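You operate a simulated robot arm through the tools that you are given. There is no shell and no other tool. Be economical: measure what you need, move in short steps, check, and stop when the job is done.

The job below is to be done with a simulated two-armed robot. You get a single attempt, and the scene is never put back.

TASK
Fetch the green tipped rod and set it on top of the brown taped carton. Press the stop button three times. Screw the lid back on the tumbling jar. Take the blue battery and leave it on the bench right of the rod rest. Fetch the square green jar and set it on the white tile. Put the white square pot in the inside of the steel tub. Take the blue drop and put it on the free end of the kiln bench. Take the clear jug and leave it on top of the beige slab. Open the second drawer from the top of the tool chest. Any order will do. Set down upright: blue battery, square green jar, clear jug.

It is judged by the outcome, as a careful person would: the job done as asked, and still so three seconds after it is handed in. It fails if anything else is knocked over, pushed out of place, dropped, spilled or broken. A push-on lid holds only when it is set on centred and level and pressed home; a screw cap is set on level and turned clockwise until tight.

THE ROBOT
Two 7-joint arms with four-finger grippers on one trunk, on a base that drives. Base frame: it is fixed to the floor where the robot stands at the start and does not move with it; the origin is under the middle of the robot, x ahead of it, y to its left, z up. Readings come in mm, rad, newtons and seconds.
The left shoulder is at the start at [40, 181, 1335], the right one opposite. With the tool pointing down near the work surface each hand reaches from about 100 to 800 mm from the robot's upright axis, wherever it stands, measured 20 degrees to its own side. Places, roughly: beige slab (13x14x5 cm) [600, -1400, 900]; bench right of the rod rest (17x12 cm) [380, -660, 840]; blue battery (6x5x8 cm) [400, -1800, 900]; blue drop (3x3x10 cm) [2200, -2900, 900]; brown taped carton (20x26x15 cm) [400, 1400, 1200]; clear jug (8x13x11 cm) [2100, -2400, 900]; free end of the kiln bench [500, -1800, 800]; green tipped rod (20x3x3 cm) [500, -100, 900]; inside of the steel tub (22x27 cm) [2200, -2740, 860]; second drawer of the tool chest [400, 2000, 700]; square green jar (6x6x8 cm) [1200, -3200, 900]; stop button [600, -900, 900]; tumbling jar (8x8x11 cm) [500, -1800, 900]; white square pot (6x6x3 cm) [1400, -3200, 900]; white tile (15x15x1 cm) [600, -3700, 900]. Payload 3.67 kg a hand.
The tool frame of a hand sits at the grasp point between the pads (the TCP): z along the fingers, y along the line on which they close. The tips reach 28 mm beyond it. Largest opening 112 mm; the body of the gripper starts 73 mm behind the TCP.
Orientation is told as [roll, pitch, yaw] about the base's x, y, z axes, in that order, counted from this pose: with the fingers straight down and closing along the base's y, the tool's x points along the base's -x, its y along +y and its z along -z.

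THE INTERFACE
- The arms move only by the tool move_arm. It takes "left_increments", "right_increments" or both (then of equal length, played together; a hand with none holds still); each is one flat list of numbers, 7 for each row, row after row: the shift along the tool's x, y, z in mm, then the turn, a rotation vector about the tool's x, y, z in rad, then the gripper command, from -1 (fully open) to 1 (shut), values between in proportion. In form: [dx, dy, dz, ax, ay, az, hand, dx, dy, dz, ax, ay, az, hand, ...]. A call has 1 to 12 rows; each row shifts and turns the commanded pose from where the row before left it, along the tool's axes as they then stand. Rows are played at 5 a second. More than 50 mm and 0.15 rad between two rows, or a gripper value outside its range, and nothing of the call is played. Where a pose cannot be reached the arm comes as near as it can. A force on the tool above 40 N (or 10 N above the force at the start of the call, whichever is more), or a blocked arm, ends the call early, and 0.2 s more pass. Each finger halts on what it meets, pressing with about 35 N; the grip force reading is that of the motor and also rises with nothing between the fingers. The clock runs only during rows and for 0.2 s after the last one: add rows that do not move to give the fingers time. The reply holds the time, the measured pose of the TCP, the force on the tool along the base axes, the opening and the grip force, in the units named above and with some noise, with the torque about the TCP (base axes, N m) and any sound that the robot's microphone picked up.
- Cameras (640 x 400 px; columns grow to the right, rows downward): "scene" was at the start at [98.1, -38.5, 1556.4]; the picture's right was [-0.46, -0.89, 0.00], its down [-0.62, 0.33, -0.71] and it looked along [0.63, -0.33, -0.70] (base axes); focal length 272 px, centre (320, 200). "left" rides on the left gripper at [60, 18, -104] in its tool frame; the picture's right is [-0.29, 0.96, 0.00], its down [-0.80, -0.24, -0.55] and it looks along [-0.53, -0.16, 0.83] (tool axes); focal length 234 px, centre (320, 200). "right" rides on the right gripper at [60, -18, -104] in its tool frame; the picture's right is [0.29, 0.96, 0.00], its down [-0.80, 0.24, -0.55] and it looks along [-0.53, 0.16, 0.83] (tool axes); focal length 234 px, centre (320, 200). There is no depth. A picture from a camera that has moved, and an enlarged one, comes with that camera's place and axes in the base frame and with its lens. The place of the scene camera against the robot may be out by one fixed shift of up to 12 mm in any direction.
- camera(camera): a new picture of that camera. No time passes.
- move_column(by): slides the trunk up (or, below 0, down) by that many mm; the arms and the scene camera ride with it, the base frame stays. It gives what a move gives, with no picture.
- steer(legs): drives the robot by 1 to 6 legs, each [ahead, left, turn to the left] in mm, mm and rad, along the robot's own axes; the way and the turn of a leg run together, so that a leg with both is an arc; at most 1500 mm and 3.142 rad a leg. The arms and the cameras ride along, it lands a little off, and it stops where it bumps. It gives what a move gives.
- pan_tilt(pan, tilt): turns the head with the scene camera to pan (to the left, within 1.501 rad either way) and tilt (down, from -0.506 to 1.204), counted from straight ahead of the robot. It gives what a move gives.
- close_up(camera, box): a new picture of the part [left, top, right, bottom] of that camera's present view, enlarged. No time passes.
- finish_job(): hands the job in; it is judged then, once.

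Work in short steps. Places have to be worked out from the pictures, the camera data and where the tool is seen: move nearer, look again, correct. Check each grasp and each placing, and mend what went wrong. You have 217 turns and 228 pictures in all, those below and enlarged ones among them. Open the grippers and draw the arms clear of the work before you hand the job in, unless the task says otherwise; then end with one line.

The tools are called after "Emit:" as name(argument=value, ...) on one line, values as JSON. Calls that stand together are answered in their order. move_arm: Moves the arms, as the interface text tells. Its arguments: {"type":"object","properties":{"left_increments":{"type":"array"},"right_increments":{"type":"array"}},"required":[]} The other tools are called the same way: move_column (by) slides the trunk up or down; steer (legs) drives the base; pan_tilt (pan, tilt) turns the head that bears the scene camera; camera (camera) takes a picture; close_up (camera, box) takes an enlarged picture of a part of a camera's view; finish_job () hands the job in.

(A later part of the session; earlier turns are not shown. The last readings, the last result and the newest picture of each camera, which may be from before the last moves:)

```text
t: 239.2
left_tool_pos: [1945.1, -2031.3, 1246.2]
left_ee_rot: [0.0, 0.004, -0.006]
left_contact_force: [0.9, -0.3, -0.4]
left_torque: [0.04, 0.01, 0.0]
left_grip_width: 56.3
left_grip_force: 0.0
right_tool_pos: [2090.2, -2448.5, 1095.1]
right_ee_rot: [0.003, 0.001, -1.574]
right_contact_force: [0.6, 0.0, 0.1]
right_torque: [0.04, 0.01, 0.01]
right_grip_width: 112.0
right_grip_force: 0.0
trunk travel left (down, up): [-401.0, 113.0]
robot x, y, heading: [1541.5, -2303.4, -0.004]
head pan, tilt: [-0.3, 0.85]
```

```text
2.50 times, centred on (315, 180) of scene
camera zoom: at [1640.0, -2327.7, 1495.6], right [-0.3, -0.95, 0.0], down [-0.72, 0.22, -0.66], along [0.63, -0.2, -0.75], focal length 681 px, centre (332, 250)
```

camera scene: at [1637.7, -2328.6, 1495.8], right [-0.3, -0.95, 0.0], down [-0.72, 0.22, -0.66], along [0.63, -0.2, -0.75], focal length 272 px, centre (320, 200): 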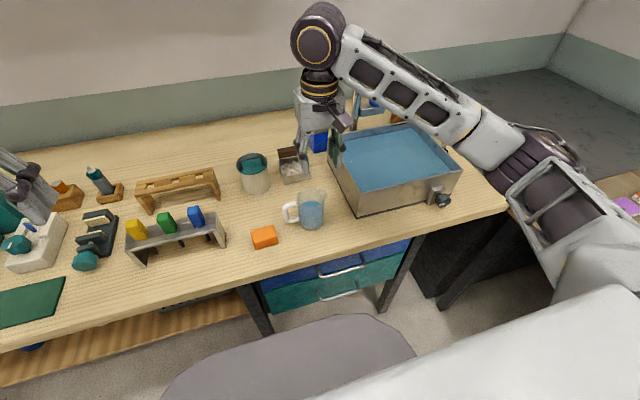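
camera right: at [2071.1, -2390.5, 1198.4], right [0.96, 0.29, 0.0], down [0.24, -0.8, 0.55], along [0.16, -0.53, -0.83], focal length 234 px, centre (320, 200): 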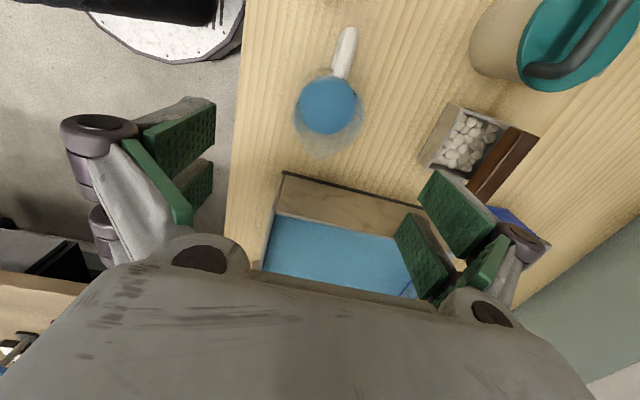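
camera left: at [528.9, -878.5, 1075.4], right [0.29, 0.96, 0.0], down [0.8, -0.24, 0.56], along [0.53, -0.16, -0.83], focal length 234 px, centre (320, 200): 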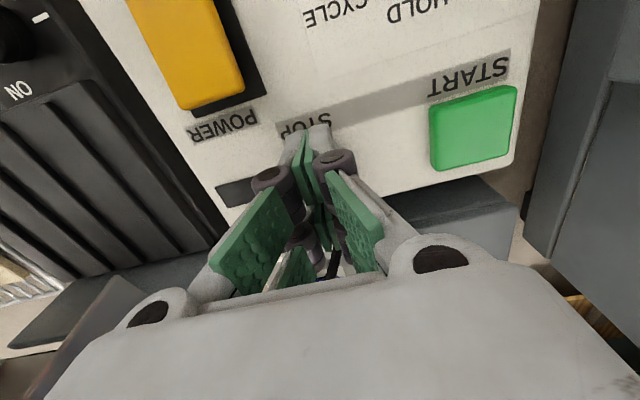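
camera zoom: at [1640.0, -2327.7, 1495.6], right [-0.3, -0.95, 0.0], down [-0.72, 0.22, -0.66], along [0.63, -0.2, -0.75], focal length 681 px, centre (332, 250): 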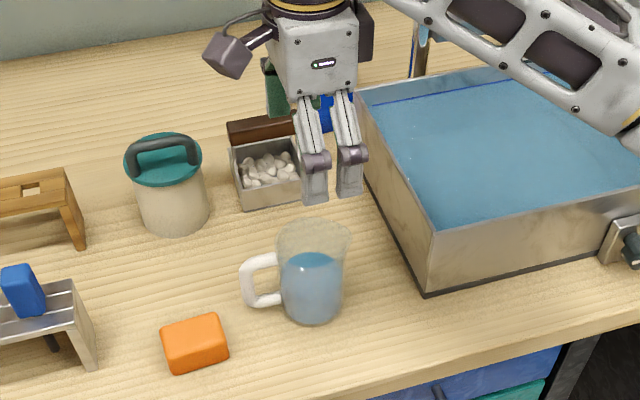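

Well centred. I descend to TCP z≈925 around the jug's body and close gently.

Emit:
move_arm(right_increments=[-2.5, 3, 42, 0, 0, 0, -1, 0, 0, 43, 0, 0, 0, -1, 0, 0, 43, 0, 0, 0, -1, 0, 0, 42, 0, 0, 0, -1, 0, 0, 0, 0, 0, 0, -1])

Emit:
camera(camera="right")

Emit:
close_up(camera="scene", box=[250, 140, 370, 250])

```text
t: 240.4
left_tool_pos: [1942.9, -2032.2, 1247.5]
left_ee_rot: [0.001, -0.001, -0.004]
left_contact_force: [0.3, -0.7, 0.3]
left_torque: [-0.03, -0.01, -0.01]
left_grip_width: 56.1
left_grip_force: 0.1
right_tool_pos: [2092.7, -2453.0, 924.8]
right_ee_rot: [0.003, 0.001, -1.571]
right_contact_force: [-0.7, -0.6, -1.3]
right_torque: [0.0, 0.03, -0.04]
right_grip_width: 112.0
right_grip_force: 0.1
trunk travel left (down, up): [-401.0, 113.0]
robot x, y, heading: [1540.4, -2300.4, 0.0]
head pan, tilt: [-0.3, 0.85]
```

```text
88 pictures are left
camera right: at [2073.5, -2394.2, 1028.3], right [0.96, 0.29, 0.0], down [0.24, -0.8, 0.55], along [0.16, -0.53, -0.83], focal length 234 px, centre (320, 200)
```

right: 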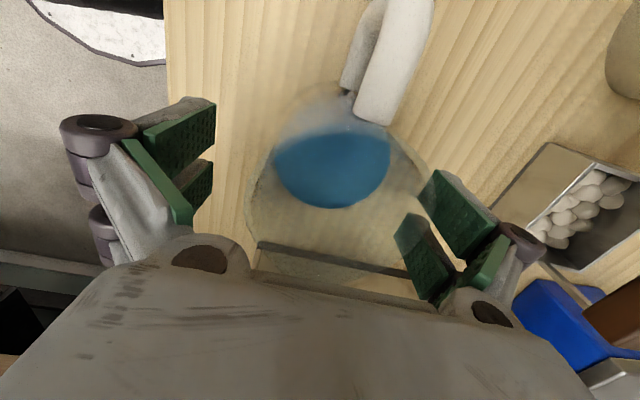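

```text
3.64 times, centred on (310, 195) of scene
camera zoom: at [1637.7, -2328.4, 1495.9], right [-0.3, -0.95, 0.0], down [-0.72, 0.22, -0.66], along [0.63, -0.2, -0.75], focal length 990 px, centre (356, 218)
```

zoom: 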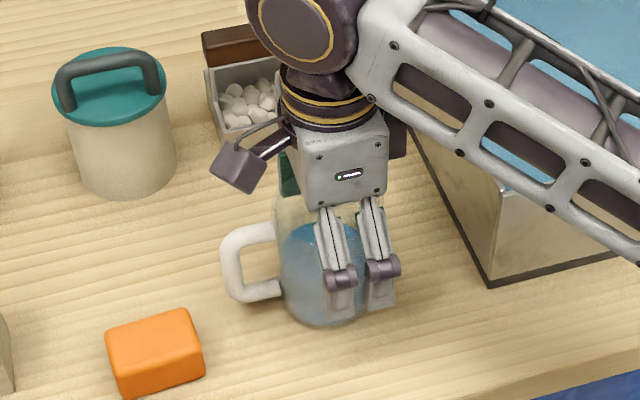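

Jug centre is about 4 mm further in +y; I adjust and close.

Emit:
move_arm(right_increments=[4, 3, 0, 0, 0, 0, -1, 0, 0, 0, 0, 0, 0, -0.6, 0, 0, 0, 0, 0, 0, 0, 0, 0, 0, 0, 0, 0, 1, 0, 0, 0, 0, 0, 0, 1, 0, 0, 0, 0, 0, 0, 1])

Emit:
close_up(camera="scene", box=[250, 140, 370, 250])

```text
t: 241.8
left_tool_pos: [1942.7, -2030.5, 1247.6]
left_ee_rot: [0.001, 0.0, -0.007]
left_contact_force: [-0.1, -0.6, 0.2]
left_torque: [0.0, 0.04, -0.01]
left_grip_width: 56.0
left_grip_force: 0.1
right_tool_pos: [2095.0, -2450.2, 925.4]
right_ee_rot: [0.003, 0.001, -1.571]
right_contact_force: [1.3, 1.3, 4.8]
right_torque: [0.08, 0.16, -0.01]
right_grip_width: 71.5
right_grip_force: 34.6
trunk travel left (down, up): [-401.0, 113.0]
robot x, y, heading: [1539.2, -2307.1, -0.006]
head pan, tilt: [-0.3, 0.85]
```

```text
3.64 times, centred on (310, 195) of scene
camera zoom: at [1637.5, -2328.2, 1495.9], right [-0.3, -0.95, 0.0], down [-0.72, 0.22, -0.66], along [0.63, -0.2, -0.75], focal length 990 px, centre (356, 218)
```

zoom: 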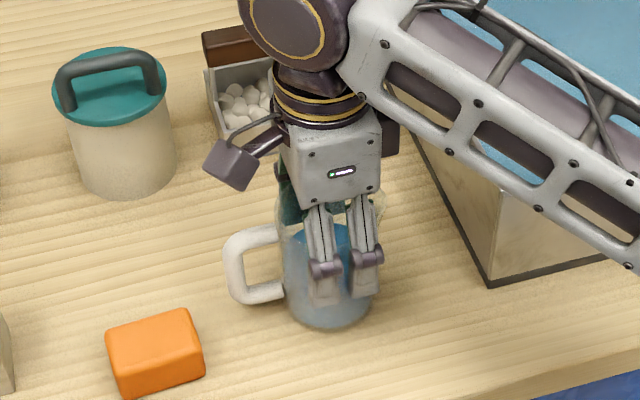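

Jug gripped at 71.5 mm. I lift it slowly straight up.

Emit:
move_arm(right_increments=[0, 0, -8, 0, 0, 0, 1, 0, 0, -16, 0, 0, 0, 1, 0, 0, -22, 0, 0, 0, 1, 0, 0, -24, 0, 0, 0, 1, 0, 0, -24, 0, 0, 0, 1, 0, 0, -24, 0, 0, 0, 1, 0, 0, -24, 0, 0, 0, 1, 0, 0, -22, 0, 0, 0, 1, 0, 0, -16, 0, 0, 0, 1, 0, 0, -8, 0, 0, 0, 1, 0, 0, 0, 0, 0, 0, 1])

Emit:
camera(camera="right")

Emit:
camera(camera="scene")

```text
t: 244.2
left_tool_pos: [1943.9, -2030.6, 1247.2]
left_ee_rot: [0.0, -0.001, -0.005]
left_contact_force: [0.2, -0.2, -0.6]
left_torque: [0.01, 0.0, 0.01]
left_grip_width: 55.9
left_grip_force: 0.1
right_tool_pos: [2094.4, -2447.5, 1115.2]
right_ee_rot: [0.004, 0.001, -1.572]
right_contact_force: [-0.4, 0.2, -2.0]
right_torque: [-0.05, 0.0, -0.01]
right_grip_width: 70.9
right_grip_force: 34.9
trunk travel left (down, up): [-401.0, 113.0]
robot x, y, heading: [1539.4, -2302.8, -0.003]
head pan, tilt: [-0.3, 0.85]
```

```text
85 pictures are left
camera right: at [2075.4, -2390.2, 1217.1], right [0.96, 0.29, 0.0], down [0.24, -0.8, 0.55], along [0.16, -0.53, -0.83], focal length 234 px, centre (320, 200)
```

right: 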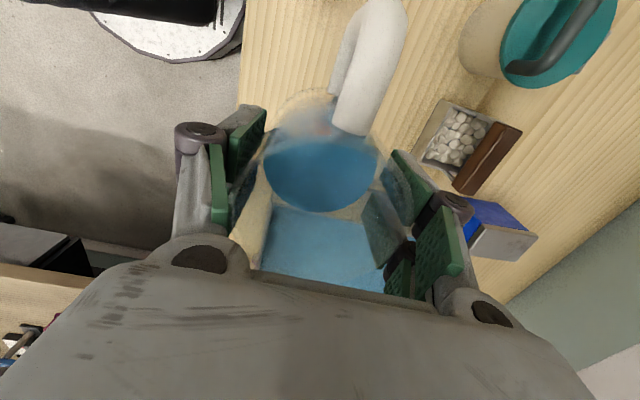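

```text
84 pictures are left
camera scene: at [1638.0, -2328.5, 1495.8], right [-0.3, -0.95, 0.0], down [-0.72, 0.22, -0.66], along [0.63, -0.2, -0.75], focal length 272 px, centre (320, 200)
```

scene: 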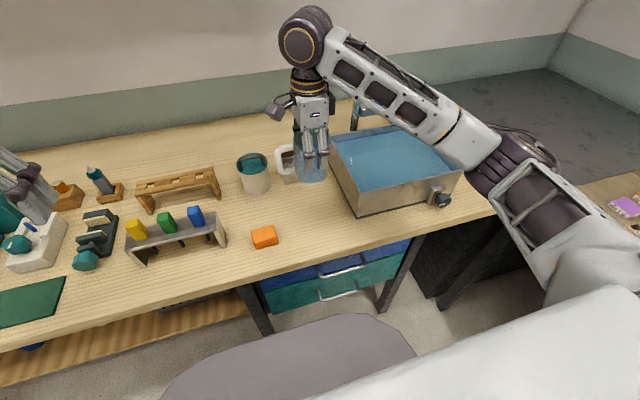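

The jug is held upright. I drive back out and along the bench to the slab.

Emit:
steer(legs=[[-775, 0, 0.004], [-775, 0, 0], [0, 1090, 0]])

Emit:
pan_tilt(pan=-0.2, tilt=0.85)

Emit:
camera(camera="scene")

Emit:
camera(camera="right")

```text
t: 257.8
left_tool_pos: [378.8, -943.0, 1246.9]
left_ee_rot: [-0.001, -0.001, -0.001]
left_contact_force: [-0.1, 0.7, -0.4]
left_torque: [-0.01, 0.0, 0.03]
left_grip_width: 56.2
left_grip_force: 0.1
right_tool_pos: [529.8, -1359.0, 1114.2]
right_ee_rot: [0.004, 0.0, -1.568]
right_contact_force: [0.3, 0.2, -2.9]
right_torque: [-0.07, -0.01, 0.0]
right_grip_width: 71.2
right_grip_force: 34.5
trunk travel left (down, up): [-401.0, 113.0]
robot x, y, heading: [-29.6, -1214.7, 0.004]
head pan, tilt: [-0.3, 0.85]
```

```text
t: 258.5
left_tool_pos: [377.7, -942.6, 1248.0]
left_ee_rot: [-0.001, 0.0, -0.002]
left_contact_force: [0.0, 0.1, 0.0]
left_torque: [-0.01, 0.02, 0.02]
left_grip_width: 55.8
left_grip_force: 0.1
right_tool_pos: [531.4, -1359.3, 1114.0]
right_ee_rot: [0.004, -0.002, -1.567]
right_contact_force: [0.6, -1.2, -3.0]
right_torque: [-0.03, 0.0, 0.02]
right_grip_width: 71.3
right_grip_force: 35.0
trunk travel left (down, up): [-401.0, 113.0]
robot x, y, heading: [-22.8, -1220.1, -0.002]
head pan, tilt: [-0.201, 0.85]
```

```text
83 pictures are left
camera scene: at [76.2, -1232.2, 1495.8], right [-0.2, -0.98, 0.0], down [-0.74, 0.15, -0.66], along [0.65, -0.13, -0.75], focal length 272 px, centre (320, 200)
```

scene: 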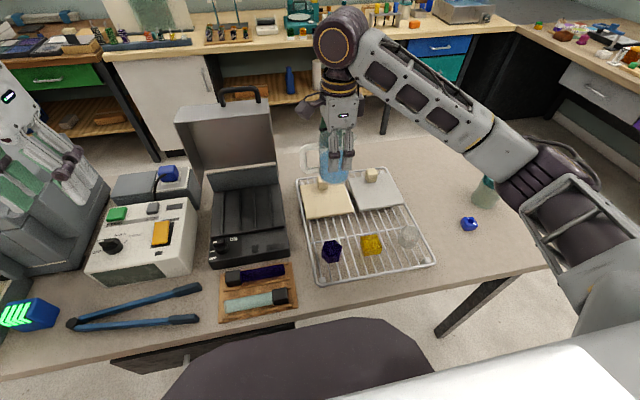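

```text
82 pictures are left
camera right: at [511.9, -1299.9, 1217.0], right [0.96, 0.29, 0.0], down [0.24, -0.8, 0.55], along [0.16, -0.53, -0.83], focal length 234 px, centre (320, 200)
```

right: 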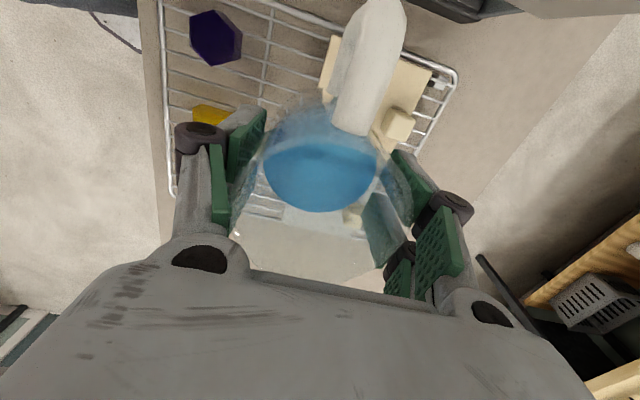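

Slab: x≈524–654, y≈-1286–-1426, cube knob at its far edge (x≈636). I position the jug at [569,-1356] and lower to just above.

Emit:
move_arm(right_increments=[1.5, 13, 5, 0, 0, 0, 1, 1.5, 13, 15, 0, 0, 0, 1, 0, 12, 22, 0, 0, 0, 1, 0, 0, 24, 0, 0, 0, 1, 0, 0, 24, 0, 0, 0, 1, 0, 0, 20, 0, 0, 0, 1, 0, 0, 12, 0, 0, 0, 1, 0, 0, 0, 0, 0, 0, 1])

Emit:
camera(camera="right")

Emit:
close_up(camera="scene", box=[270, 110, 430, 240])

```text
t: 260.3
left_tool_pos: [377.8, -943.1, 1247.9]
left_ee_rot: [0.001, 0.001, -0.003]
left_contact_force: [-0.2, 0.6, 1.1]
left_torque: [-0.01, 0.03, -0.02]
left_grip_width: 56.0
left_grip_force: 0.1
right_tool_pos: [570.1, -1356.8, 992.1]
right_ee_rot: [0.003, 0.001, -1.566]
right_contact_force: [0.2, -0.4, -1.5]
right_torque: [-0.06, 0.0, 0.01]
right_grip_width: 71.3
right_grip_force: 34.9
trunk travel left (down, up): [-401.0, 113.0]
robot x, y, heading: [-25.3, -1221.3, 0.005]
head pan, tilt: [-0.201, 0.85]
```

```text
81 pictures are left
camera right: at [550.4, -1297.3, 1094.8], right [0.96, 0.29, 0.0], down [0.24, -0.8, 0.55], along [0.16, -0.53, -0.83], focal length 234 px, centre (320, 200)
```

right: 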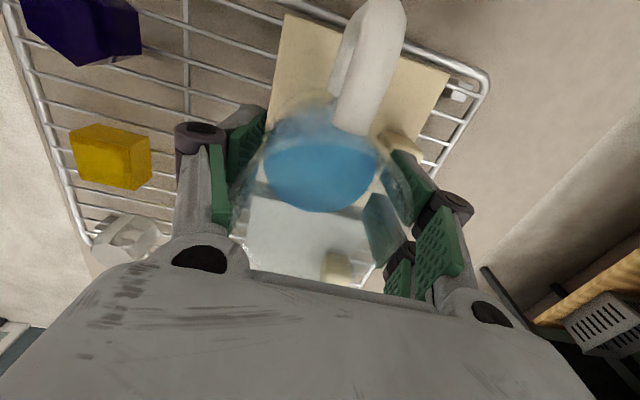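

```text
3.08 times, centred on (350, 175) of scene
camera zoom: at [76.1, -1232.6, 1495.8], right [-0.2, -0.98, 0.0], down [-0.74, 0.15, -0.66], along [0.65, -0.13, -0.75], focal length 838 px, centre (228, 277)
```

zoom: 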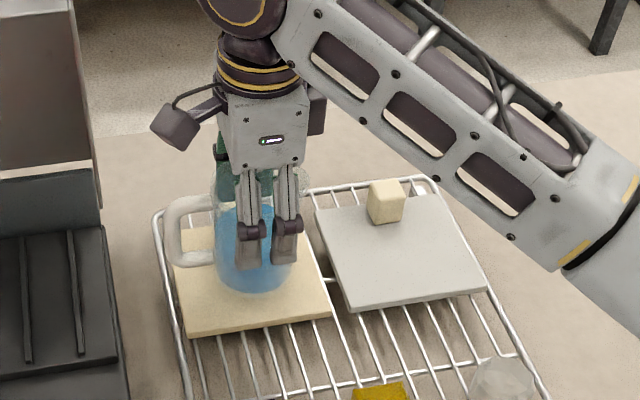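

The jug is centred over the slab's free area. I lower slowly to contact.

Emit:
move_arm(right_increments=[0, 2, 8, 0, 0, 0, 1, 0, 0, 8, 0, 0, 0, 1, 0, 0, 6, 0, 0, 0, 1, 0, 0, 5, 0, 0, 0, 1, 0, 0, 4, 0, 0, 0, 1, 0, 0, 0, 0, 0, 0, 1])

```text
t: 261.7
left_tool_pos: [376.3, -941.8, 1248.4]
left_ee_rot: [-0.001, -0.001, -0.001]
left_contact_force: [0.1, 0.9, 0.6]
left_torque: [-0.01, 0.02, 0.01]
left_grip_width: 55.8
left_grip_force: 0.1
right_tool_pos: [571.1, -1354.8, 963.4]
right_ee_rot: [0.007, 0.002, -1.567]
right_contact_force: [6.1, -2.2, 25.9]
right_torque: [0.0, -0.17, -0.02]
right_grip_width: 71.4
right_grip_force: 34.9
trunk travel left (down, up): [-401.0, 113.0]
robot x, y, heading: [-27.3, -1215.8, 0.007]
head pan, tilt: [-0.201, 0.85]
```

Contact at z 963 (26 N). I ease the pressure and check the contact visually.

Emit:
move_arm(right_increments=[0, 0, -2, 0, 0, 0, 1, 0, 0, 0, 0, 0, 0, 1])

Emit:
close_up(camera="scene", box=[290, 140, 390, 230])

```text
t: 262.3
left_tool_pos: [376.2, -940.8, 1247.4]
left_ee_rot: [0.0, -0.002, -0.003]
left_contact_force: [0.4, -0.5, 0.5]
left_torque: [-0.03, -0.03, 0.04]
left_grip_width: 55.9
left_grip_force: 0.1
right_tool_pos: [569.1, -1356.2, 964.9]
right_ee_rot: [0.002, 0.002, -1.567]
right_contact_force: [6.9, 1.2, 15.4]
right_torque: [0.21, -0.63, -0.08]
right_grip_width: 71.3
right_grip_force: 35.5
trunk travel left (down, up): [-401.0, 113.0]
robot x, y, heading: [-28.1, -1216.6, 0.003]
head pan, tilt: [-0.201, 0.85]
```

```text
4.44 times, centred on (340, 185) of scene
camera zoom: at [75.2, -1232.0, 1495.8], right [-0.2, -0.98, 0.0], down [-0.74, 0.15, -0.66], along [0.65, -0.13, -0.75], focal length 1210 px, centre (231, 267)
```

zoom: 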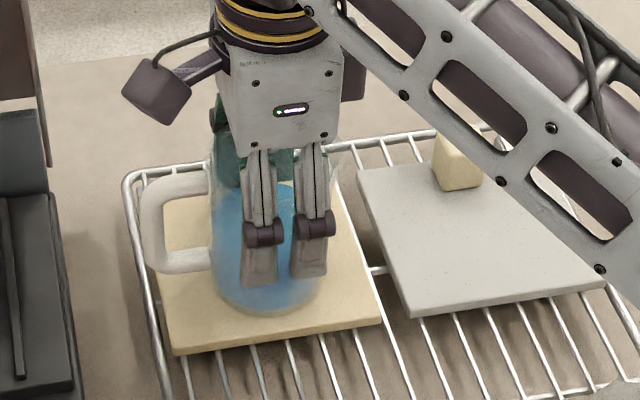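

The jug base rests on the slab. I relieve the pressure, open the fingers to ~88 mm and rise straight up.

Emit:
move_arm(right_increments=[0, 0, -1.5, 0, 0, 0, 1, 0, 0, 0, 0, 0, 0, 0, 0, 0, 0, 0, 0, 0, -0.4, 0, 0, 0, 0, 0, 0, -0.57, 0, 0, 0, 0, 0, 0, -0.57, 0, 0, -15, 0, 0, 0, -0.57, 0, 0, -30, 0, 0, 0, -0.57, 0, 0, -45, 0, 0, 0, -0.57, 0, 0, -45, 0, 0, 0, -0.57, 0, 0, -45, 0, 0, 0, -0.57])

Emit:
close_up(camera="scene", box=[270, 110, 430, 240])

Emit:
camera(camera="right")

```text
t: 264.5
left_tool_pos: [378.2, -941.5, 1247.5]
left_ee_rot: [0.002, 0.0, -0.004]
left_contact_force: [-1.0, 0.5, -0.2]
left_torque: [0.02, 0.0, 0.01]
left_grip_width: 55.8
left_grip_force: 0.0
right_tool_pos: [570.1, -1354.6, 1145.2]
right_ee_rot: [0.004, -0.003, -1.568]
right_contact_force: [-0.5, -0.2, 0.8]
right_torque: [-0.05, -0.02, 0.0]
right_grip_width: 88.2
right_grip_force: 0.0
trunk travel left (down, up): [-401.0, 113.0]
robot x, y, heading: [-29.7, -1219.1, 0.002]
head pan, tilt: [-0.201, 0.85]
```

```text
3.08 times, centred on (350, 175) of scene
camera zoom: at [75.2, -1232.2, 1495.9], right [-0.2, -0.98, 0.0], down [-0.74, 0.15, -0.66], along [0.65, -0.13, -0.75], focal length 838 px, centre (228, 277)
```

zoom: 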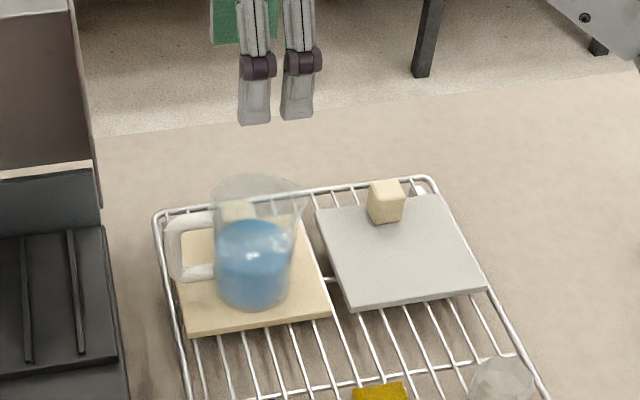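

```text
77 pictures are left
camera right: at [550.6, -1296.2, 1247.9], right [0.96, 0.29, 0.0], down [0.24, -0.8, 0.56], along [0.16, -0.53, -0.83], focal length 234 px, centre (320, 200)
```

right: 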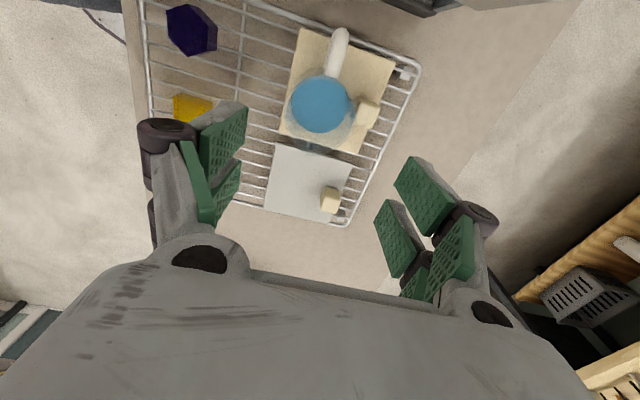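

The jug stands upright on the slab. I restore the right hand's yaw, then drive out to face the right-hand bench.

Emit:
move_arm(right_increments=[0, 0, -5, 0, 0, -0.143, 0, 0, 0, -5, 0, 0, -0.143, 0, 0, 0, -5, 0, 0, -0.143, 0, 0, 0, -5, 0, 0, -0.143, 0, 0, 0, -5, 0, 0, -0.143, 0, 0, 0, -5, 0, 0, -0.143, 0, 0, 0, -5, 0, 0, -0.143, 0, 0, 0, 0, 0, 0, -0.143, 0, 0, 0, 0, 0, 0, -0.143, 0, 0, 0, 0, 0, 0, -0.143, 0, 0, 0, 0, 0, 0, -0.138, 0])

Emit:
steer(legs=[[0, -1130, 0], [720, 0, 0], [0, 0, -1.57]])

Emit:
pan_tilt(pan=0.0, tilt=0.6)

Emit:
camera(camera="scene")

```text
t: 266.9
left_tool_pos: [377.4, -942.2, 1247.6]
left_ee_rot: [0.0, -0.002, -0.002]
left_contact_force: [0.4, 0.5, 0.7]
left_torque: [-0.03, 0.01, 0.01]
left_grip_width: 56.0
left_grip_force: 0.1
right_tool_pos: [571.1, -1355.3, 1179.8]
right_ee_rot: [0.001, -0.002, 0.003]
right_contact_force: [0.0, 0.6, 0.3]
right_torque: [0.0, 0.01, 0.01]
right_grip_width: 56.2
right_grip_force: 0.1
trunk travel left (down, up): [-401.0, 113.0]
robot x, y, heading: [-24.4, -1219.5, 0.003]
head pan, tilt: [-0.201, 0.85]
```

```text
t: 280.6
left_tool_pos: [973.7, -2743.3, 1248.2]
left_ee_rot: [0.0, 0.0, -1.564]
left_contact_force: [0.3, 0.1, 0.4]
left_torque: [-0.03, -0.01, 0.03]
left_grip_width: 55.8
left_grip_force: 0.1
right_tool_pos: [561.7, -2938.6, 1178.8]
right_ee_rot: [0.0, -0.004, -1.562]
right_contact_force: [0.9, -0.7, 0.4]
right_torque: [-0.02, 0.01, -0.02]
right_grip_width: 56.4
right_grip_force: 0.1
trunk travel left (down, up): [-401.0, 113.0]
robot x, y, heading: [692.2, -2342.6, -1.562]
head pan, tilt: [-0.201, 0.85]
```

```text
t: 281.4
left_tool_pos: [973.7, -2743.0, 1246.8]
left_ee_rot: [-0.001, 0.0, -1.563]
left_contact_force: [0.0, -0.2, -0.5]
left_torque: [0.0, -0.01, 0.0]
left_grip_width: 56.1
left_grip_force: 0.0
right_tool_pos: [561.6, -2938.4, 1180.4]
right_ee_rot: [0.0, -0.004, -1.563]
right_contact_force: [-0.1, 0.7, 0.2]
right_torque: [0.02, 0.0, -0.01]
right_grip_width: 56.0
right_grip_force: 0.2
trunk travel left (down, up): [-401.0, 113.0]
robot x, y, heading: [695.7, -2339.3, -1.557]
head pan, tilt: [0.0, 0.6]
```

```text
76 pictures are left
camera scene: at [702.1, -2450.2, 1516.6], right [-1.0, -0.01, 0.0], down [-0.01, 0.57, -0.82], along [0.01, -0.82, -0.57], focal length 272 px, centre (320, 200)
```

scene: 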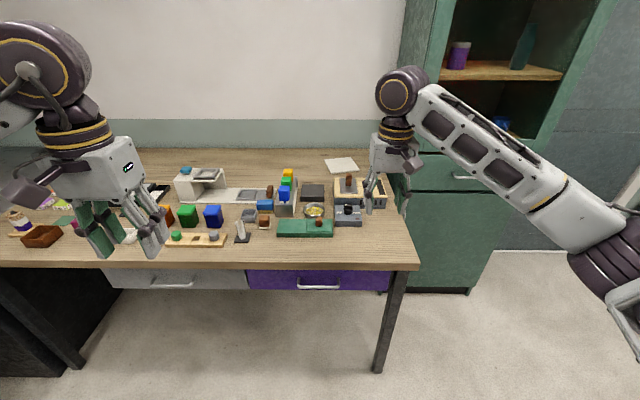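

I see the bench end at x≈398 and the tile at ≈[614,-3714]. I move left and forward to stand before the jars and look down.

Emit:
steer(legs=[[0, 560, -0.008], [390, 0, 0]])

Emit:
pan_tilt(pan=0.0, tilt=0.8)

Emit:
camera(camera="scene")

Emit:
camera(camera="left")

Emit:
camera(camera="right")

```text
t: 286.8
left_tool_pos: [1534.3, -3130.9, 1247.8]
left_ee_rot: [0.0, -0.001, -1.574]
left_contact_force: [-0.1, -0.7, -0.4]
left_torque: [0.04, 0.01, 0.03]
left_grip_width: 56.0
left_grip_force: 0.1
right_tool_pos: [1118.7, -3322.5, 1180.9]
right_ee_rot: [0.0, -0.005, -1.571]
right_contact_force: [-0.5, 0.4, 0.1]
right_torque: [0.03, -0.03, 0.06]
right_grip_width: 56.2
right_grip_force: 0.0
trunk travel left (down, up): [-401.0, 113.0]
robot x, y, heading: [1258.1, -2728.0, -1.574]
head pan, tilt: [0.0, 0.6]
```

```text
t: 287.6
left_tool_pos: [1533.4, -3133.5, 1246.6]
left_ee_rot: [0.0, 0.0, -1.574]
left_contact_force: [-0.1, 0.4, 0.3]
left_torque: [0.02, 0.03, -0.01]
left_grip_width: 56.0
left_grip_force: 0.1
right_tool_pos: [1119.1, -3323.7, 1180.5]
right_ee_rot: [-0.001, -0.003, -1.574]
right_contact_force: [-0.8, 0.4, -0.3]
right_torque: [0.01, 0.01, 0.0]
right_grip_width: 55.7
right_grip_force: 0.1
trunk travel left (down, up): [-401.0, 113.0]
robot x, y, heading: [1260.6, -2727.4, -1.573]
head pan, tilt: [0.0, 0.799]
```

```text
75 pictures are left
camera scene: at [1264.5, -2829.0, 1499.8], right [-1.0, 0.0, 0.0], down [0.0, 0.72, -0.7], along [0.0, -0.7, -0.72], focal length 272 px, centre (320, 200)
```

scene: 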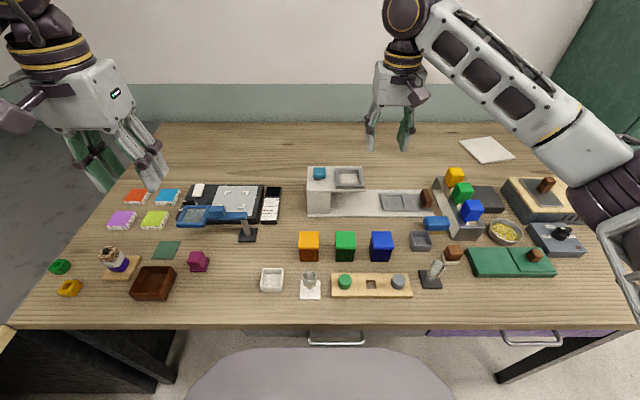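

```text
74 pictures are left
camera left: at [1550.0, -3072.3, 1351.7], right [0.96, -0.29, 0.0], down [-0.24, -0.8, 0.55], along [-0.16, -0.53, -0.83], focal length 234 px, centre (320, 200)
```

left: 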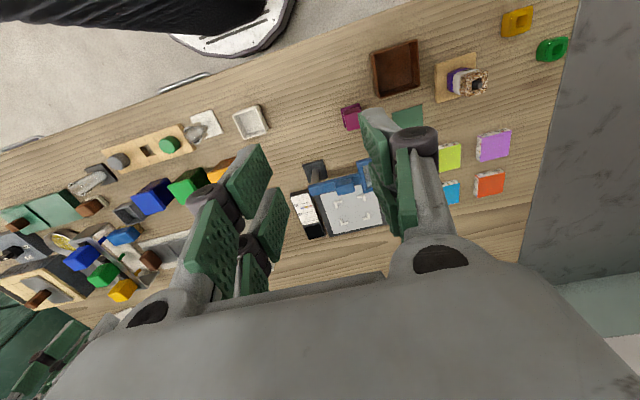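

```text
73 pictures are left
camera right: at [1100.5, -3264.2, 1282.4], right [0.96, 0.29, 0.0], down [0.24, -0.8, 0.56], along [0.16, -0.53, -0.83], focal length 234 px, centre (320, 200)
```

right: 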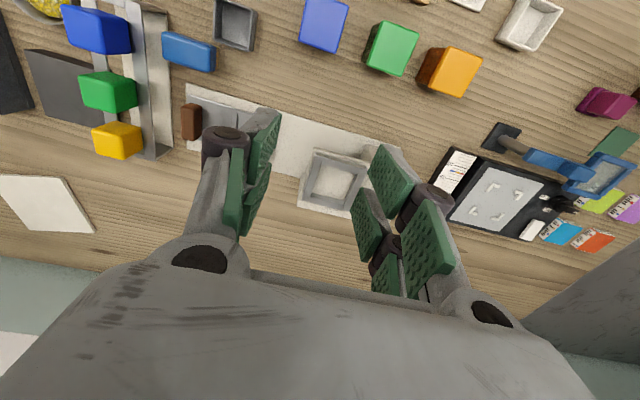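

The green jar ≈[1195,-3240] and white pot ≈[1382,-3157] are in view. I move the right hand above the jar and the left hand above the pot.

Emit:
move_arm(left_increments=[-4.8, -30.2, 36, 0, 0, 0, -0.45, -4.8, -30.2, 36, 0, 0, 0, -0.45, -4.8, -30.2, 36, 0, 0, 0, -0.45, -4.8, -30.2, 36, 0, 0, 0, -0.45, -4.8, -30.2, 36, 0, 0, 0, -0.45, 0, 0, 0, 0, 0, 0, -0.45], right_increments=[16.8, 15.4, 24, 0, 0, 0, -0.38, 16.8, 15.4, 24, 0, 0, 0, -0.38, 16.8, 15.4, 24, 0, 0, 0, -0.38, 16.8, 15.4, 24, 0, 0, 0, -0.38, 16.8, 15.4, 24, 0, 0, 0, -0.38, 0, 0, 0, 0, 0, 0, -0.38])

Emit:
camera(camera="left")

Emit:
camera(camera="right")

Emit:
camera(camera="scene")

```text
t: 289.0
left_tool_pos: [1380.3, -3153.8, 1066.3]
left_ee_rot: [0.001, 0.0, -1.574]
left_contact_force: [0.8, -0.4, -0.2]
left_torque: [0.01, 0.01, 0.02]
left_grip_width: 81.1
left_grip_force: 0.0
right_tool_pos: [1197.5, -3239.4, 1058.9]
right_ee_rot: [0.001, -0.005, -1.572]
right_contact_force: [0.5, -1.0, 0.7]
right_torque: [-0.04, -0.02, -0.02]
right_grip_width: 77.4
right_grip_force: 0.0
trunk travel left (down, up): [-401.0, 113.0]
robot x, y, heading: [1258.3, -2726.3, -1.573]
head pan, tilt: [0.0, 0.799]
```

```text
72 pictures are left
camera left: at [1398.4, -3093.8, 1171.7], right [0.96, -0.29, 0.0], down [-0.24, -0.8, 0.56], along [-0.16, -0.53, -0.83], focal length 234 px, centre (320, 200)
```

left: 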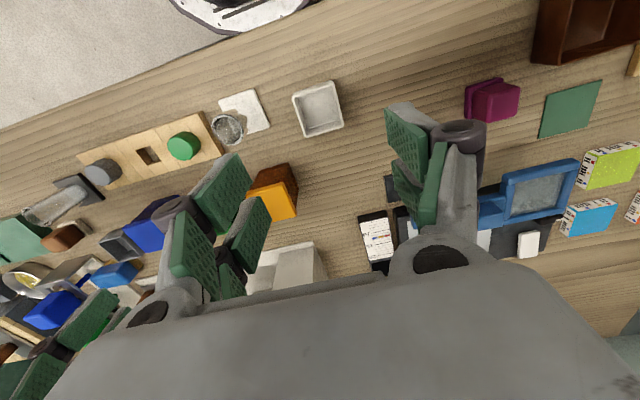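

```text
71 pictures are left
camera right: at [1178.0, -3179.7, 1161.5], right [0.96, 0.29, 0.0], down [0.24, -0.8, 0.56], along [0.16, -0.53, -0.83], focal length 234 px, centre (320, 200)
```

right: 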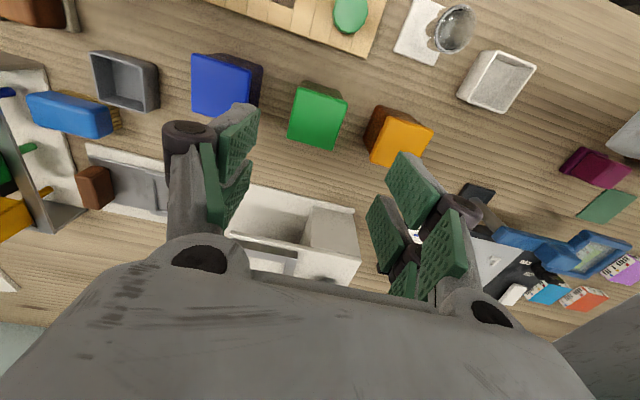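

```text
70 pictures are left
camera scene: at [1264.9, -2827.6, 1499.9], right [-1.0, 0.0, 0.0], down [0.0, 0.72, -0.7], along [0.0, -0.7, -0.72], focal length 272 px, centre (320, 200)
```

scene: 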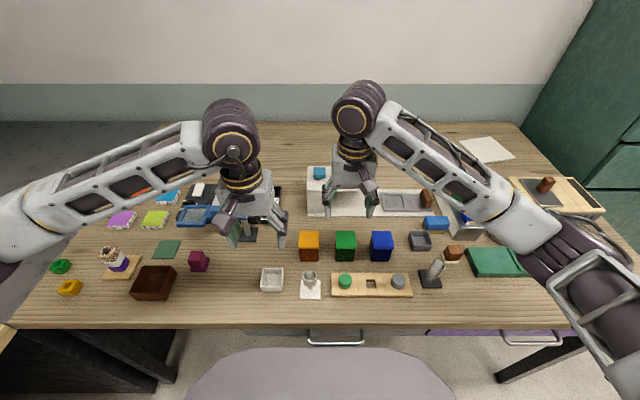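

Small corrections, then both hands descend: right around the green jar, left to just above the pot.

Emit:
move_arm(left_increments=[-4, -3, 45, 0, 0, 0.1, -0.45, 0, 0, 45, 0, 0, 0, -0.45, 0, 0, 45, 0, 0, 0, -0.45, 0, 0, 45, 0, 0, 0, -0.45, 0, 0, 0, 0, 0, 0, -0.45], right_increments=[-3.5, -4, 42, 0, 0, 0, -0.38, 0, 0, 42, 0, 0, 0, -0.38, 0, 0, 42, 0, 0, 0, -0.38, 0, 0, 40, 0, 0, 0, -0.38, 0, 0, 0, 0, 0, 0, -0.38])

Emit:
camera(camera="left")

Emit:
camera(camera="right")

```text
t: 290.2
left_tool_pos: [1377.8, -3158.7, 887.1]
left_ee_rot: [0.0, -0.002, -1.675]
left_contact_force: [0.1, -0.1, 0.6]
left_torque: [0.0, -0.03, 0.01]
left_grip_width: 80.9
left_grip_force: 0.1
right_tool_pos: [1193.0, -3242.2, 893.8]
right_ee_rot: [0.001, -0.005, -1.573]
right_contact_force: [0.0, -0.2, 0.2]
right_torque: [-0.05, 0.0, 0.01]
right_grip_width: 77.0
right_grip_force: 0.1
trunk travel left (down, up): [-401.0, 113.0]
robot x, y, heading: [1258.0, -2724.1, -1.567]
head pan, tilt: [0.0, 0.799]
```

```text
69 pictures are left
camera left: at [1401.0, -3100.2, 992.2], right [0.92, -0.39, 0.0], down [-0.32, -0.77, 0.56], along [-0.21, -0.51, -0.83], focal length 234 px, centre (320, 200)
```

left: 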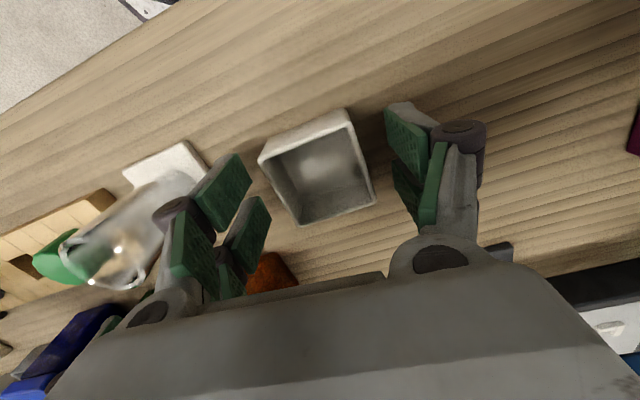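

```text
68 pictures are left
camera right: at [1174.4, -3183.3, 996.5], right [0.96, 0.29, 0.0], down [0.24, -0.79, 0.56], along [0.16, -0.53, -0.83], focal length 234 px, centre (320, 200)
```

right: 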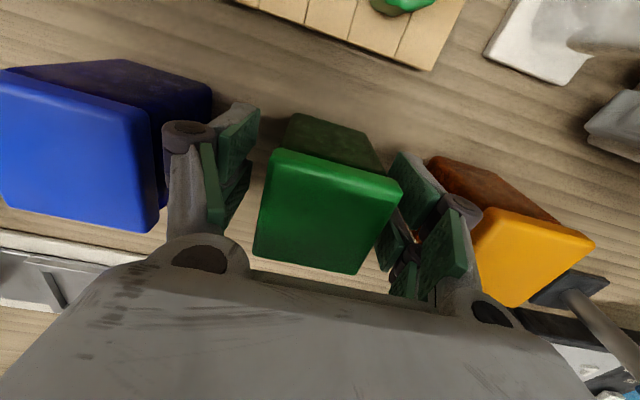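

The pot is actually axis-aligned, so I undo the left yaw, lower to the bench level; right closes on the jar.

Emit:
move_arm(left_increments=[4, 0, 0, 0, 0, -0.1, -0.45, 0, 0, 6, 0, 0, 0, -0.45, 0, 0, 4, 0, 0, 0, -0.45, 0, 0, 3, 0, 0, 0, -0.45, 0, 0, 0, 0, 0, 0, -0.45], right_increments=[0, 3, 2, 0, 0, 0, -0.38, 0, 0, 0, 0, 0, 0, 0, 0, 0, 0, 0, 0, 0, 1, 0, 0, 0, 0, 0, 0, 1, 0, 0, 0, 0, 0, 0, 1])

Emit:
camera(camera="left")

```text
t: 291.4
left_tool_pos: [1378.8, -3155.1, 874.9]
left_ee_rot: [-0.001, -0.002, -1.574]
left_contact_force: [-0.2, 0.7, 0.1]
left_torque: [0.01, 0.0, 0.01]
left_grip_width: 81.0
left_grip_force: 0.0
right_tool_pos: [1195.1, -3244.1, 892.3]
right_ee_rot: [-0.001, -0.005, -1.572]
right_contact_force: [-0.8, 0.6, 0.6]
right_torque: [0.03, 0.13, 0.01]
right_grip_width: 49.7
right_grip_force: 35.0
trunk travel left (down, up): [-401.0, 113.0]
robot x, y, heading: [1259.7, -2726.0, -1.572]
head pan, tilt: [0.0, 0.799]
```

```text
67 pictures are left
camera left: at [1395.8, -3094.7, 979.2], right [0.96, -0.29, 0.0], down [-0.24, -0.8, 0.55], along [-0.16, -0.53, -0.83], focal length 234 px, centre (320, 200)
```

left: 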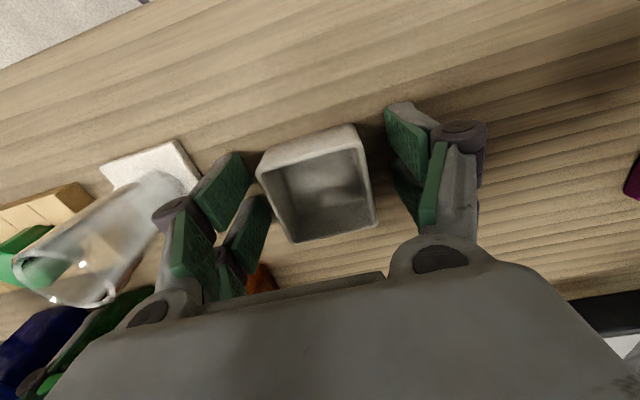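

Jar gripped. The left goes down to near bench contact and closes on the pot.

Emit:
move_arm(left_increments=[0, 0, 3, 0, 0, 0, -0.45, 0, 0, 0, 0, 0, 0, 0, 0, 0, 0, 0, 0, 0, 1, 0, 0, 0, 0, 0, 0, 1, 0, 0, 0, 0, 0, 0, 1])

Emit:
move_arm(left_increments=[0, 0, -20, 0, 0, 0, 1, 0, 0, -40, 0, 0, 0, 1, 0, 0, -40, 0, 0, 0, 1, 0, 0, -40, 0, 0, 0, 1, 0, 0, -40, 0, 0, 0, 1, 0, 0, -20, 0, 0, 0, 1], right_increments=[0, 0, -20, 0, 0, 0, 1, 0, 0, -40, 0, 0, 0, 1, 0, 0, -40, 0, 0, 0, 1, 0, 0, -40, 0, 0, 0, 1, 0, 0, -40, 0, 0, 0, 1, 0, 0, -40, 0, 0, 0, 1])

Emit:
camera(camera="left")

Emit:
camera(camera="scene")

```text
t: 292.1
left_tool_pos: [1379.3, -3157.5, 876.9]
left_ee_rot: [-0.002, -0.008, -1.575]
left_contact_force: [2.3, 6.7, 13.6]
left_torque: [0.08, -0.42, 0.16]
left_grip_width: 51.5
left_grip_force: 45.2
right_tool_pos: [1195.8, -3242.7, 891.4]
right_ee_rot: [0.001, -0.004, -1.57]
right_contact_force: [1.0, 1.0, 1.3]
right_torque: [0.02, 0.07, -0.02]
right_grip_width: 49.7
right_grip_force: 34.6
trunk travel left (down, up): [-401.0, 113.0]
robot x, y, heading: [1258.1, -2729.8, -1.573]
head pan, tilt: [0.0, 0.799]
stopped in row 3 (left hand): the force on the tool passed its limit at 46 N (the readings are from after the stop); the commanded pose is now the measured one
```

```text
t: 293.5
left_tool_pos: [1378.8, -3155.9, 1076.0]
left_ee_rot: [0.001, -0.007, -1.574]
left_contact_force: [0.9, 0.4, -0.1]
left_torque: [-0.01, 0.03, -0.03]
left_grip_width: 51.6
left_grip_force: 35.3
right_tool_pos: [1195.5, -3241.9, 1111.7]
right_ee_rot: [-0.001, -0.002, -1.572]
right_contact_force: [-0.9, 0.1, -1.6]
right_torque: [0.01, 0.05, 0.0]
right_grip_width: 49.8
right_grip_force: 34.5
trunk travel left (down, up): [-401.0, 113.0]
robot x, y, heading: [1259.7, -2725.9, -1.568]
head pan, tilt: [0.0, 0.799]
```

```text
66 pictures are left
camera left: at [1397.0, -3095.2, 1179.9], right [0.96, -0.29, 0.0], down [-0.24, -0.79, 0.56], along [-0.16, -0.54, -0.83], focal length 234 px, centre (320, 200)
```

left: 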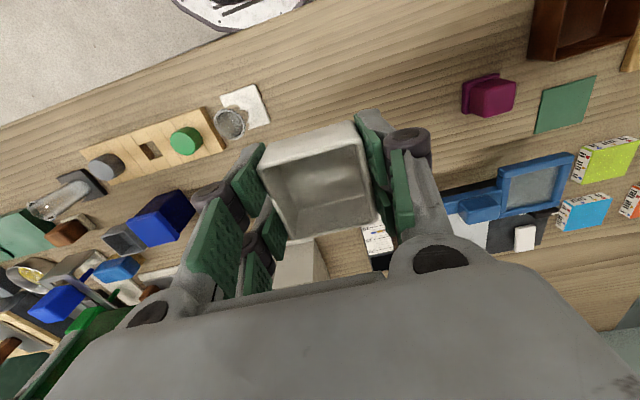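

```text
65 pictures are left
camera scene: at [1264.8, -2828.2, 1499.8], right [-1.0, 0.0, 0.0], down [0.0, 0.72, -0.7], along [0.0, -0.7, -0.72], focal length 272 px, centre (320, 200)
```

scene: 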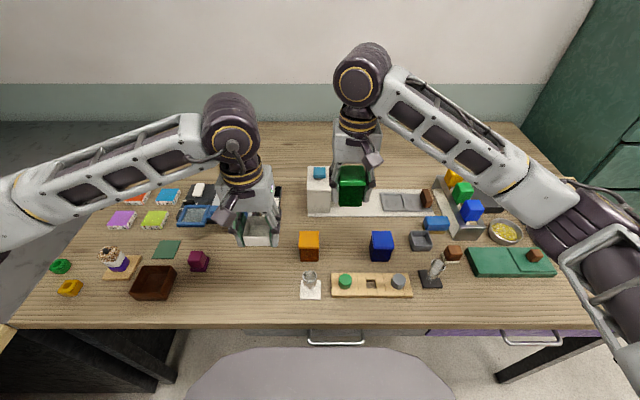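

Both are held. I tuck the jar hand back and right, turn left to face the far bench, and move up to the tub.

Emit:
move_arm(left_increments=[0, 0, -10, 0, 0, 0, 1, 0, 0, -10, 0, 0, 0, 1, 0, 0, -10, 0, 0, 0, 1, 0, 0, -10, 0, 0, 0, 1, 0, 0, -10, 0, 0, 0, 1, 0, 0, -10, 0, 0, 0, 1, 0, 0, 0, 0, 0, 0, 1], right_increments=[21, -36, -8, 0, 0, 0, 1, 21, -36, -8, 0, 0, 0, 1, 21, -36, -8, 0, 0, 0, 1, 21, -36, -8, 0, 0, 0, 1, 21, -36, -8, 0, 0, 0, 1, 21, -36, -8, 0, 0, 0, 1, 21, -36, -8, 0, 0, 0, 1])

Emit:
steer(legs=[[0, 0, 1.57], [340, 40, 0]])

Emit:
pan_tilt(pan=-0.3, tilt=0.75)

Emit:
camera(camera="scene")

Emit:
camera(camera="left")

```text
t: 295.1
left_tool_pos: [1377.6, -3152.2, 1136.7]
left_ee_rot: [0.0, -0.009, -1.573]
left_contact_force: [-0.6, 1.1, -0.5]
left_torque: [-0.03, 0.03, 0.0]
left_grip_width: 51.8
left_grip_force: 34.9
right_tool_pos: [942.9, -3092.4, 1167.0]
right_ee_rot: [0.002, -0.003, -1.572]
right_contact_force: [-0.4, 0.4, -1.5]
right_torque: [-0.05, 0.02, 0.03]
right_grip_width: 49.6
right_grip_force: 35.1
trunk travel left (down, up): [-401.0, 113.0]
robot x, y, heading: [1256.8, -2725.3, -1.565]
head pan, tilt: [0.0, 0.799]
```

```text
t: 301.6
left_tool_pos: [2029.2, -2566.0, 1134.0]
left_ee_rot: [-0.001, -0.009, -0.004]
left_contact_force: [0.3, -0.3, -0.1]
left_torque: [-0.01, -0.01, 0.0]
left_grip_width: 51.5
left_grip_force: 34.9
right_tool_pos: [1968.2, -3000.5, 1165.7]
right_ee_rot: [0.0, -0.004, -0.002]
right_contact_force: [0.1, 0.2, -2.9]
right_torque: [-0.03, 0.01, -0.03]
right_grip_width: 49.8
right_grip_force: 35.1
trunk travel left (down, up): [-401.0, 113.0]
robot x, y, heading: [1599.0, -2682.0, -0.001]
head pan, tilt: [0.0, 0.799]
```

```text
t: 302.4
left_tool_pos: [2029.5, -2564.2, 1135.1]
left_ee_rot: [0.0, -0.007, -0.005]
left_contact_force: [-0.2, -0.4, -1.0]
left_torque: [0.0, 0.05, 0.02]
left_grip_width: 51.9
left_grip_force: 34.7
right_tool_pos: [1967.8, -3000.7, 1164.9]
right_ee_rot: [-0.001, -0.002, 0.0]
right_contact_force: [0.5, 0.2, -2.5]
right_torque: [0.01, 0.01, -0.01]
right_grip_width: 49.6
right_grip_force: 34.5
trunk travel left (down, up): [-401.0, 113.0]
robot x, y, heading: [1599.4, -2683.7, 0.002]
head pan, tilt: [-0.3, 0.75]
```

```text
64 pictures are left
camera scene: at [1705.4, -2710.7, 1503.8], right [-0.29, -0.96, 0.0], down [-0.65, 0.2, -0.73], along [0.7, -0.21, -0.68], focal length 272 px, centre (320, 200)
```

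scene: 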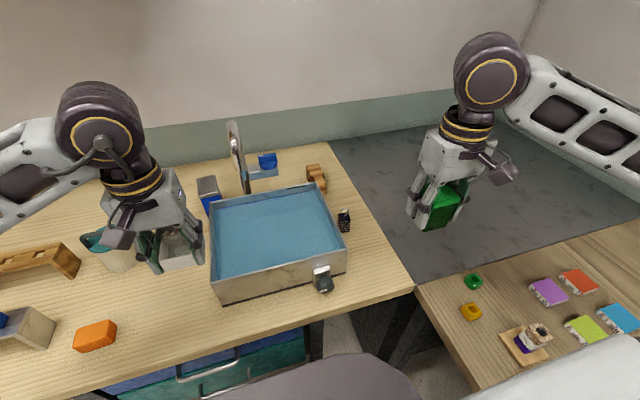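

```text
63 pictures are left
camera left: at [1967.3, -2547.1, 1238.8], right [0.29, 0.96, 0.0], down [0.79, -0.24, 0.56], along [0.54, -0.16, -0.83], focal length 234 px, centre (320, 200)
```

left: 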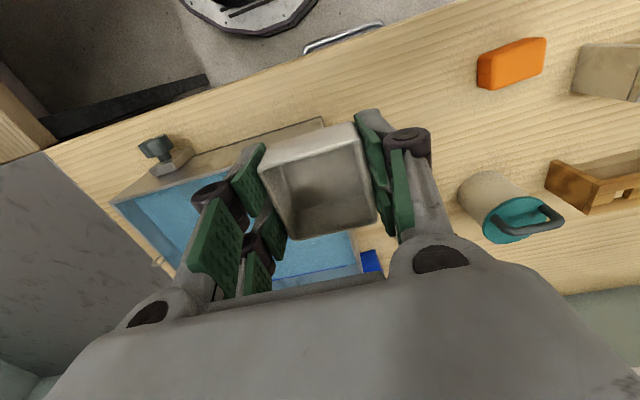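

The tub and a small dark-blue dropper (the "blue drop") to its right are visible. I carry the pot over the tub's interior.

Emit:
move_arm(left_increments=[-28, -35, 0, 0, 0, 0, 1, -28, -35, 0, 0, 0, 0, 1, -28, -35, 0, 0, 0, 0, 1, -28, -35, 0, 0, 0, 0, 1, -28, -35, 0, 0, 0, 0, 1, 0, 0, 0, 0, 0, 0, 1])

Emit:
camera(camera="scene")

Emit:
camera(camera="left")

```text
t: 303.8
left_tool_pos: [2167.9, -2739.2, 1135.0]
left_ee_rot: [-0.002, -0.009, -0.004]
left_contact_force: [-0.1, 0.8, -0.5]
left_torque: [-0.02, 0.0, 0.04]
left_grip_width: 51.6
left_grip_force: 35.6
right_tool_pos: [1967.9, -2999.3, 1167.1]
right_ee_rot: [0.0, -0.003, -0.001]
right_contact_force: [-0.2, -0.7, -2.9]
right_torque: [-0.05, -0.02, 0.0]
right_grip_width: 49.7
right_grip_force: 34.9
trunk travel left (down, up): [-401.0, 113.0]
robot x, y, heading: [1600.5, -2687.5, 0.001]
head pan, tilt: [-0.3, 0.75]
```

```text
62 pictures are left
camera scene: at [1704.5, -2709.5, 1503.9], right [-0.29, -0.96, 0.0], down [-0.65, 0.2, -0.73], along [0.7, -0.22, -0.68], focal length 272 px, centre (320, 200)
```

scene: 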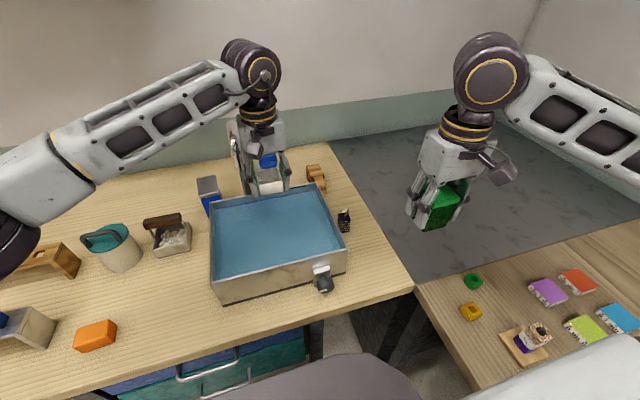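

```text
61 pictures are left
camera left: at [2106.0, -2721.2, 1239.5], right [0.29, 0.96, 0.0], down [0.79, -0.24, 0.56], along [0.54, -0.16, -0.83], focal length 234 px, centre (320, 200)
```

left: 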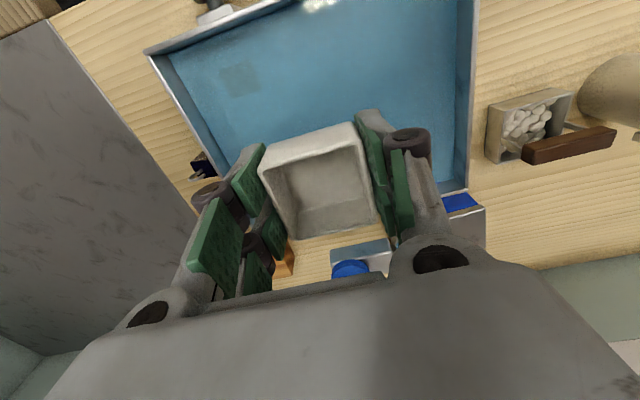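

The spot below is well inside the tub. I lower the pot slowly into it.

Emit:
move_arm(left_increments=[0, 0, 44, 0, 0, 0, 1, 0, 0, 44, 0, 0, 0, 1, 0, 0, 44, 0, 0, 0, 1, 0, 0, 44, 0, 0, 0, 1, 0, 0, 40, 0, 0, 0, 1, 0, 0, 8, 0, 0, 0, 1, 0, 0, 6, 0, 0, 0, 1, 0, 0, 4, 0, 0, 0, 1, 0, 0, 4, 0, 0, 0, 1])

Emit:
camera(camera="scene")

```text
t: 305.8
left_tool_pos: [2169.7, -2741.8, 897.1]
left_ee_rot: [0.0, -0.009, -0.003]
left_contact_force: [0.6, 0.1, -1.2]
left_torque: [0.03, 0.01, 0.02]
left_grip_width: 51.7
left_grip_force: 34.7
right_tool_pos: [1967.0, -3000.9, 1164.9]
right_ee_rot: [0.002, -0.003, 0.0]
right_contact_force: [0.1, 0.1, -2.1]
right_torque: [-0.01, 0.02, 0.02]
right_grip_width: 49.7
right_grip_force: 35.5
trunk travel left (down, up): [-401.0, 113.0]
robot x, y, heading: [1600.3, -2685.0, 0.002]
head pan, tilt: [-0.3, 0.75]
```

```text
60 pictures are left
camera scene: at [1705.1, -2711.0, 1503.8], right [-0.29, -0.96, 0.0], down [-0.65, 0.2, -0.73], along [0.7, -0.22, -0.68], focal length 272 px, centre (320, 200)
```

scene: 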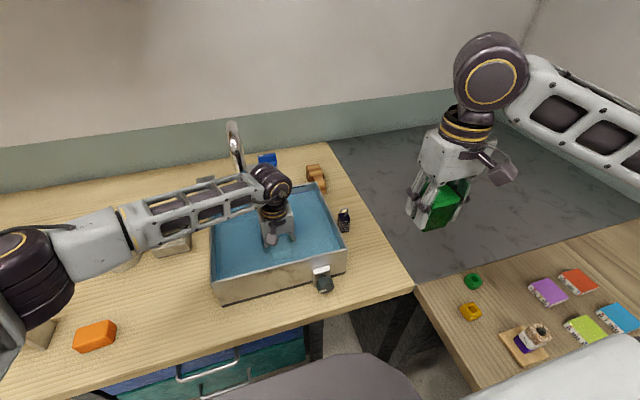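

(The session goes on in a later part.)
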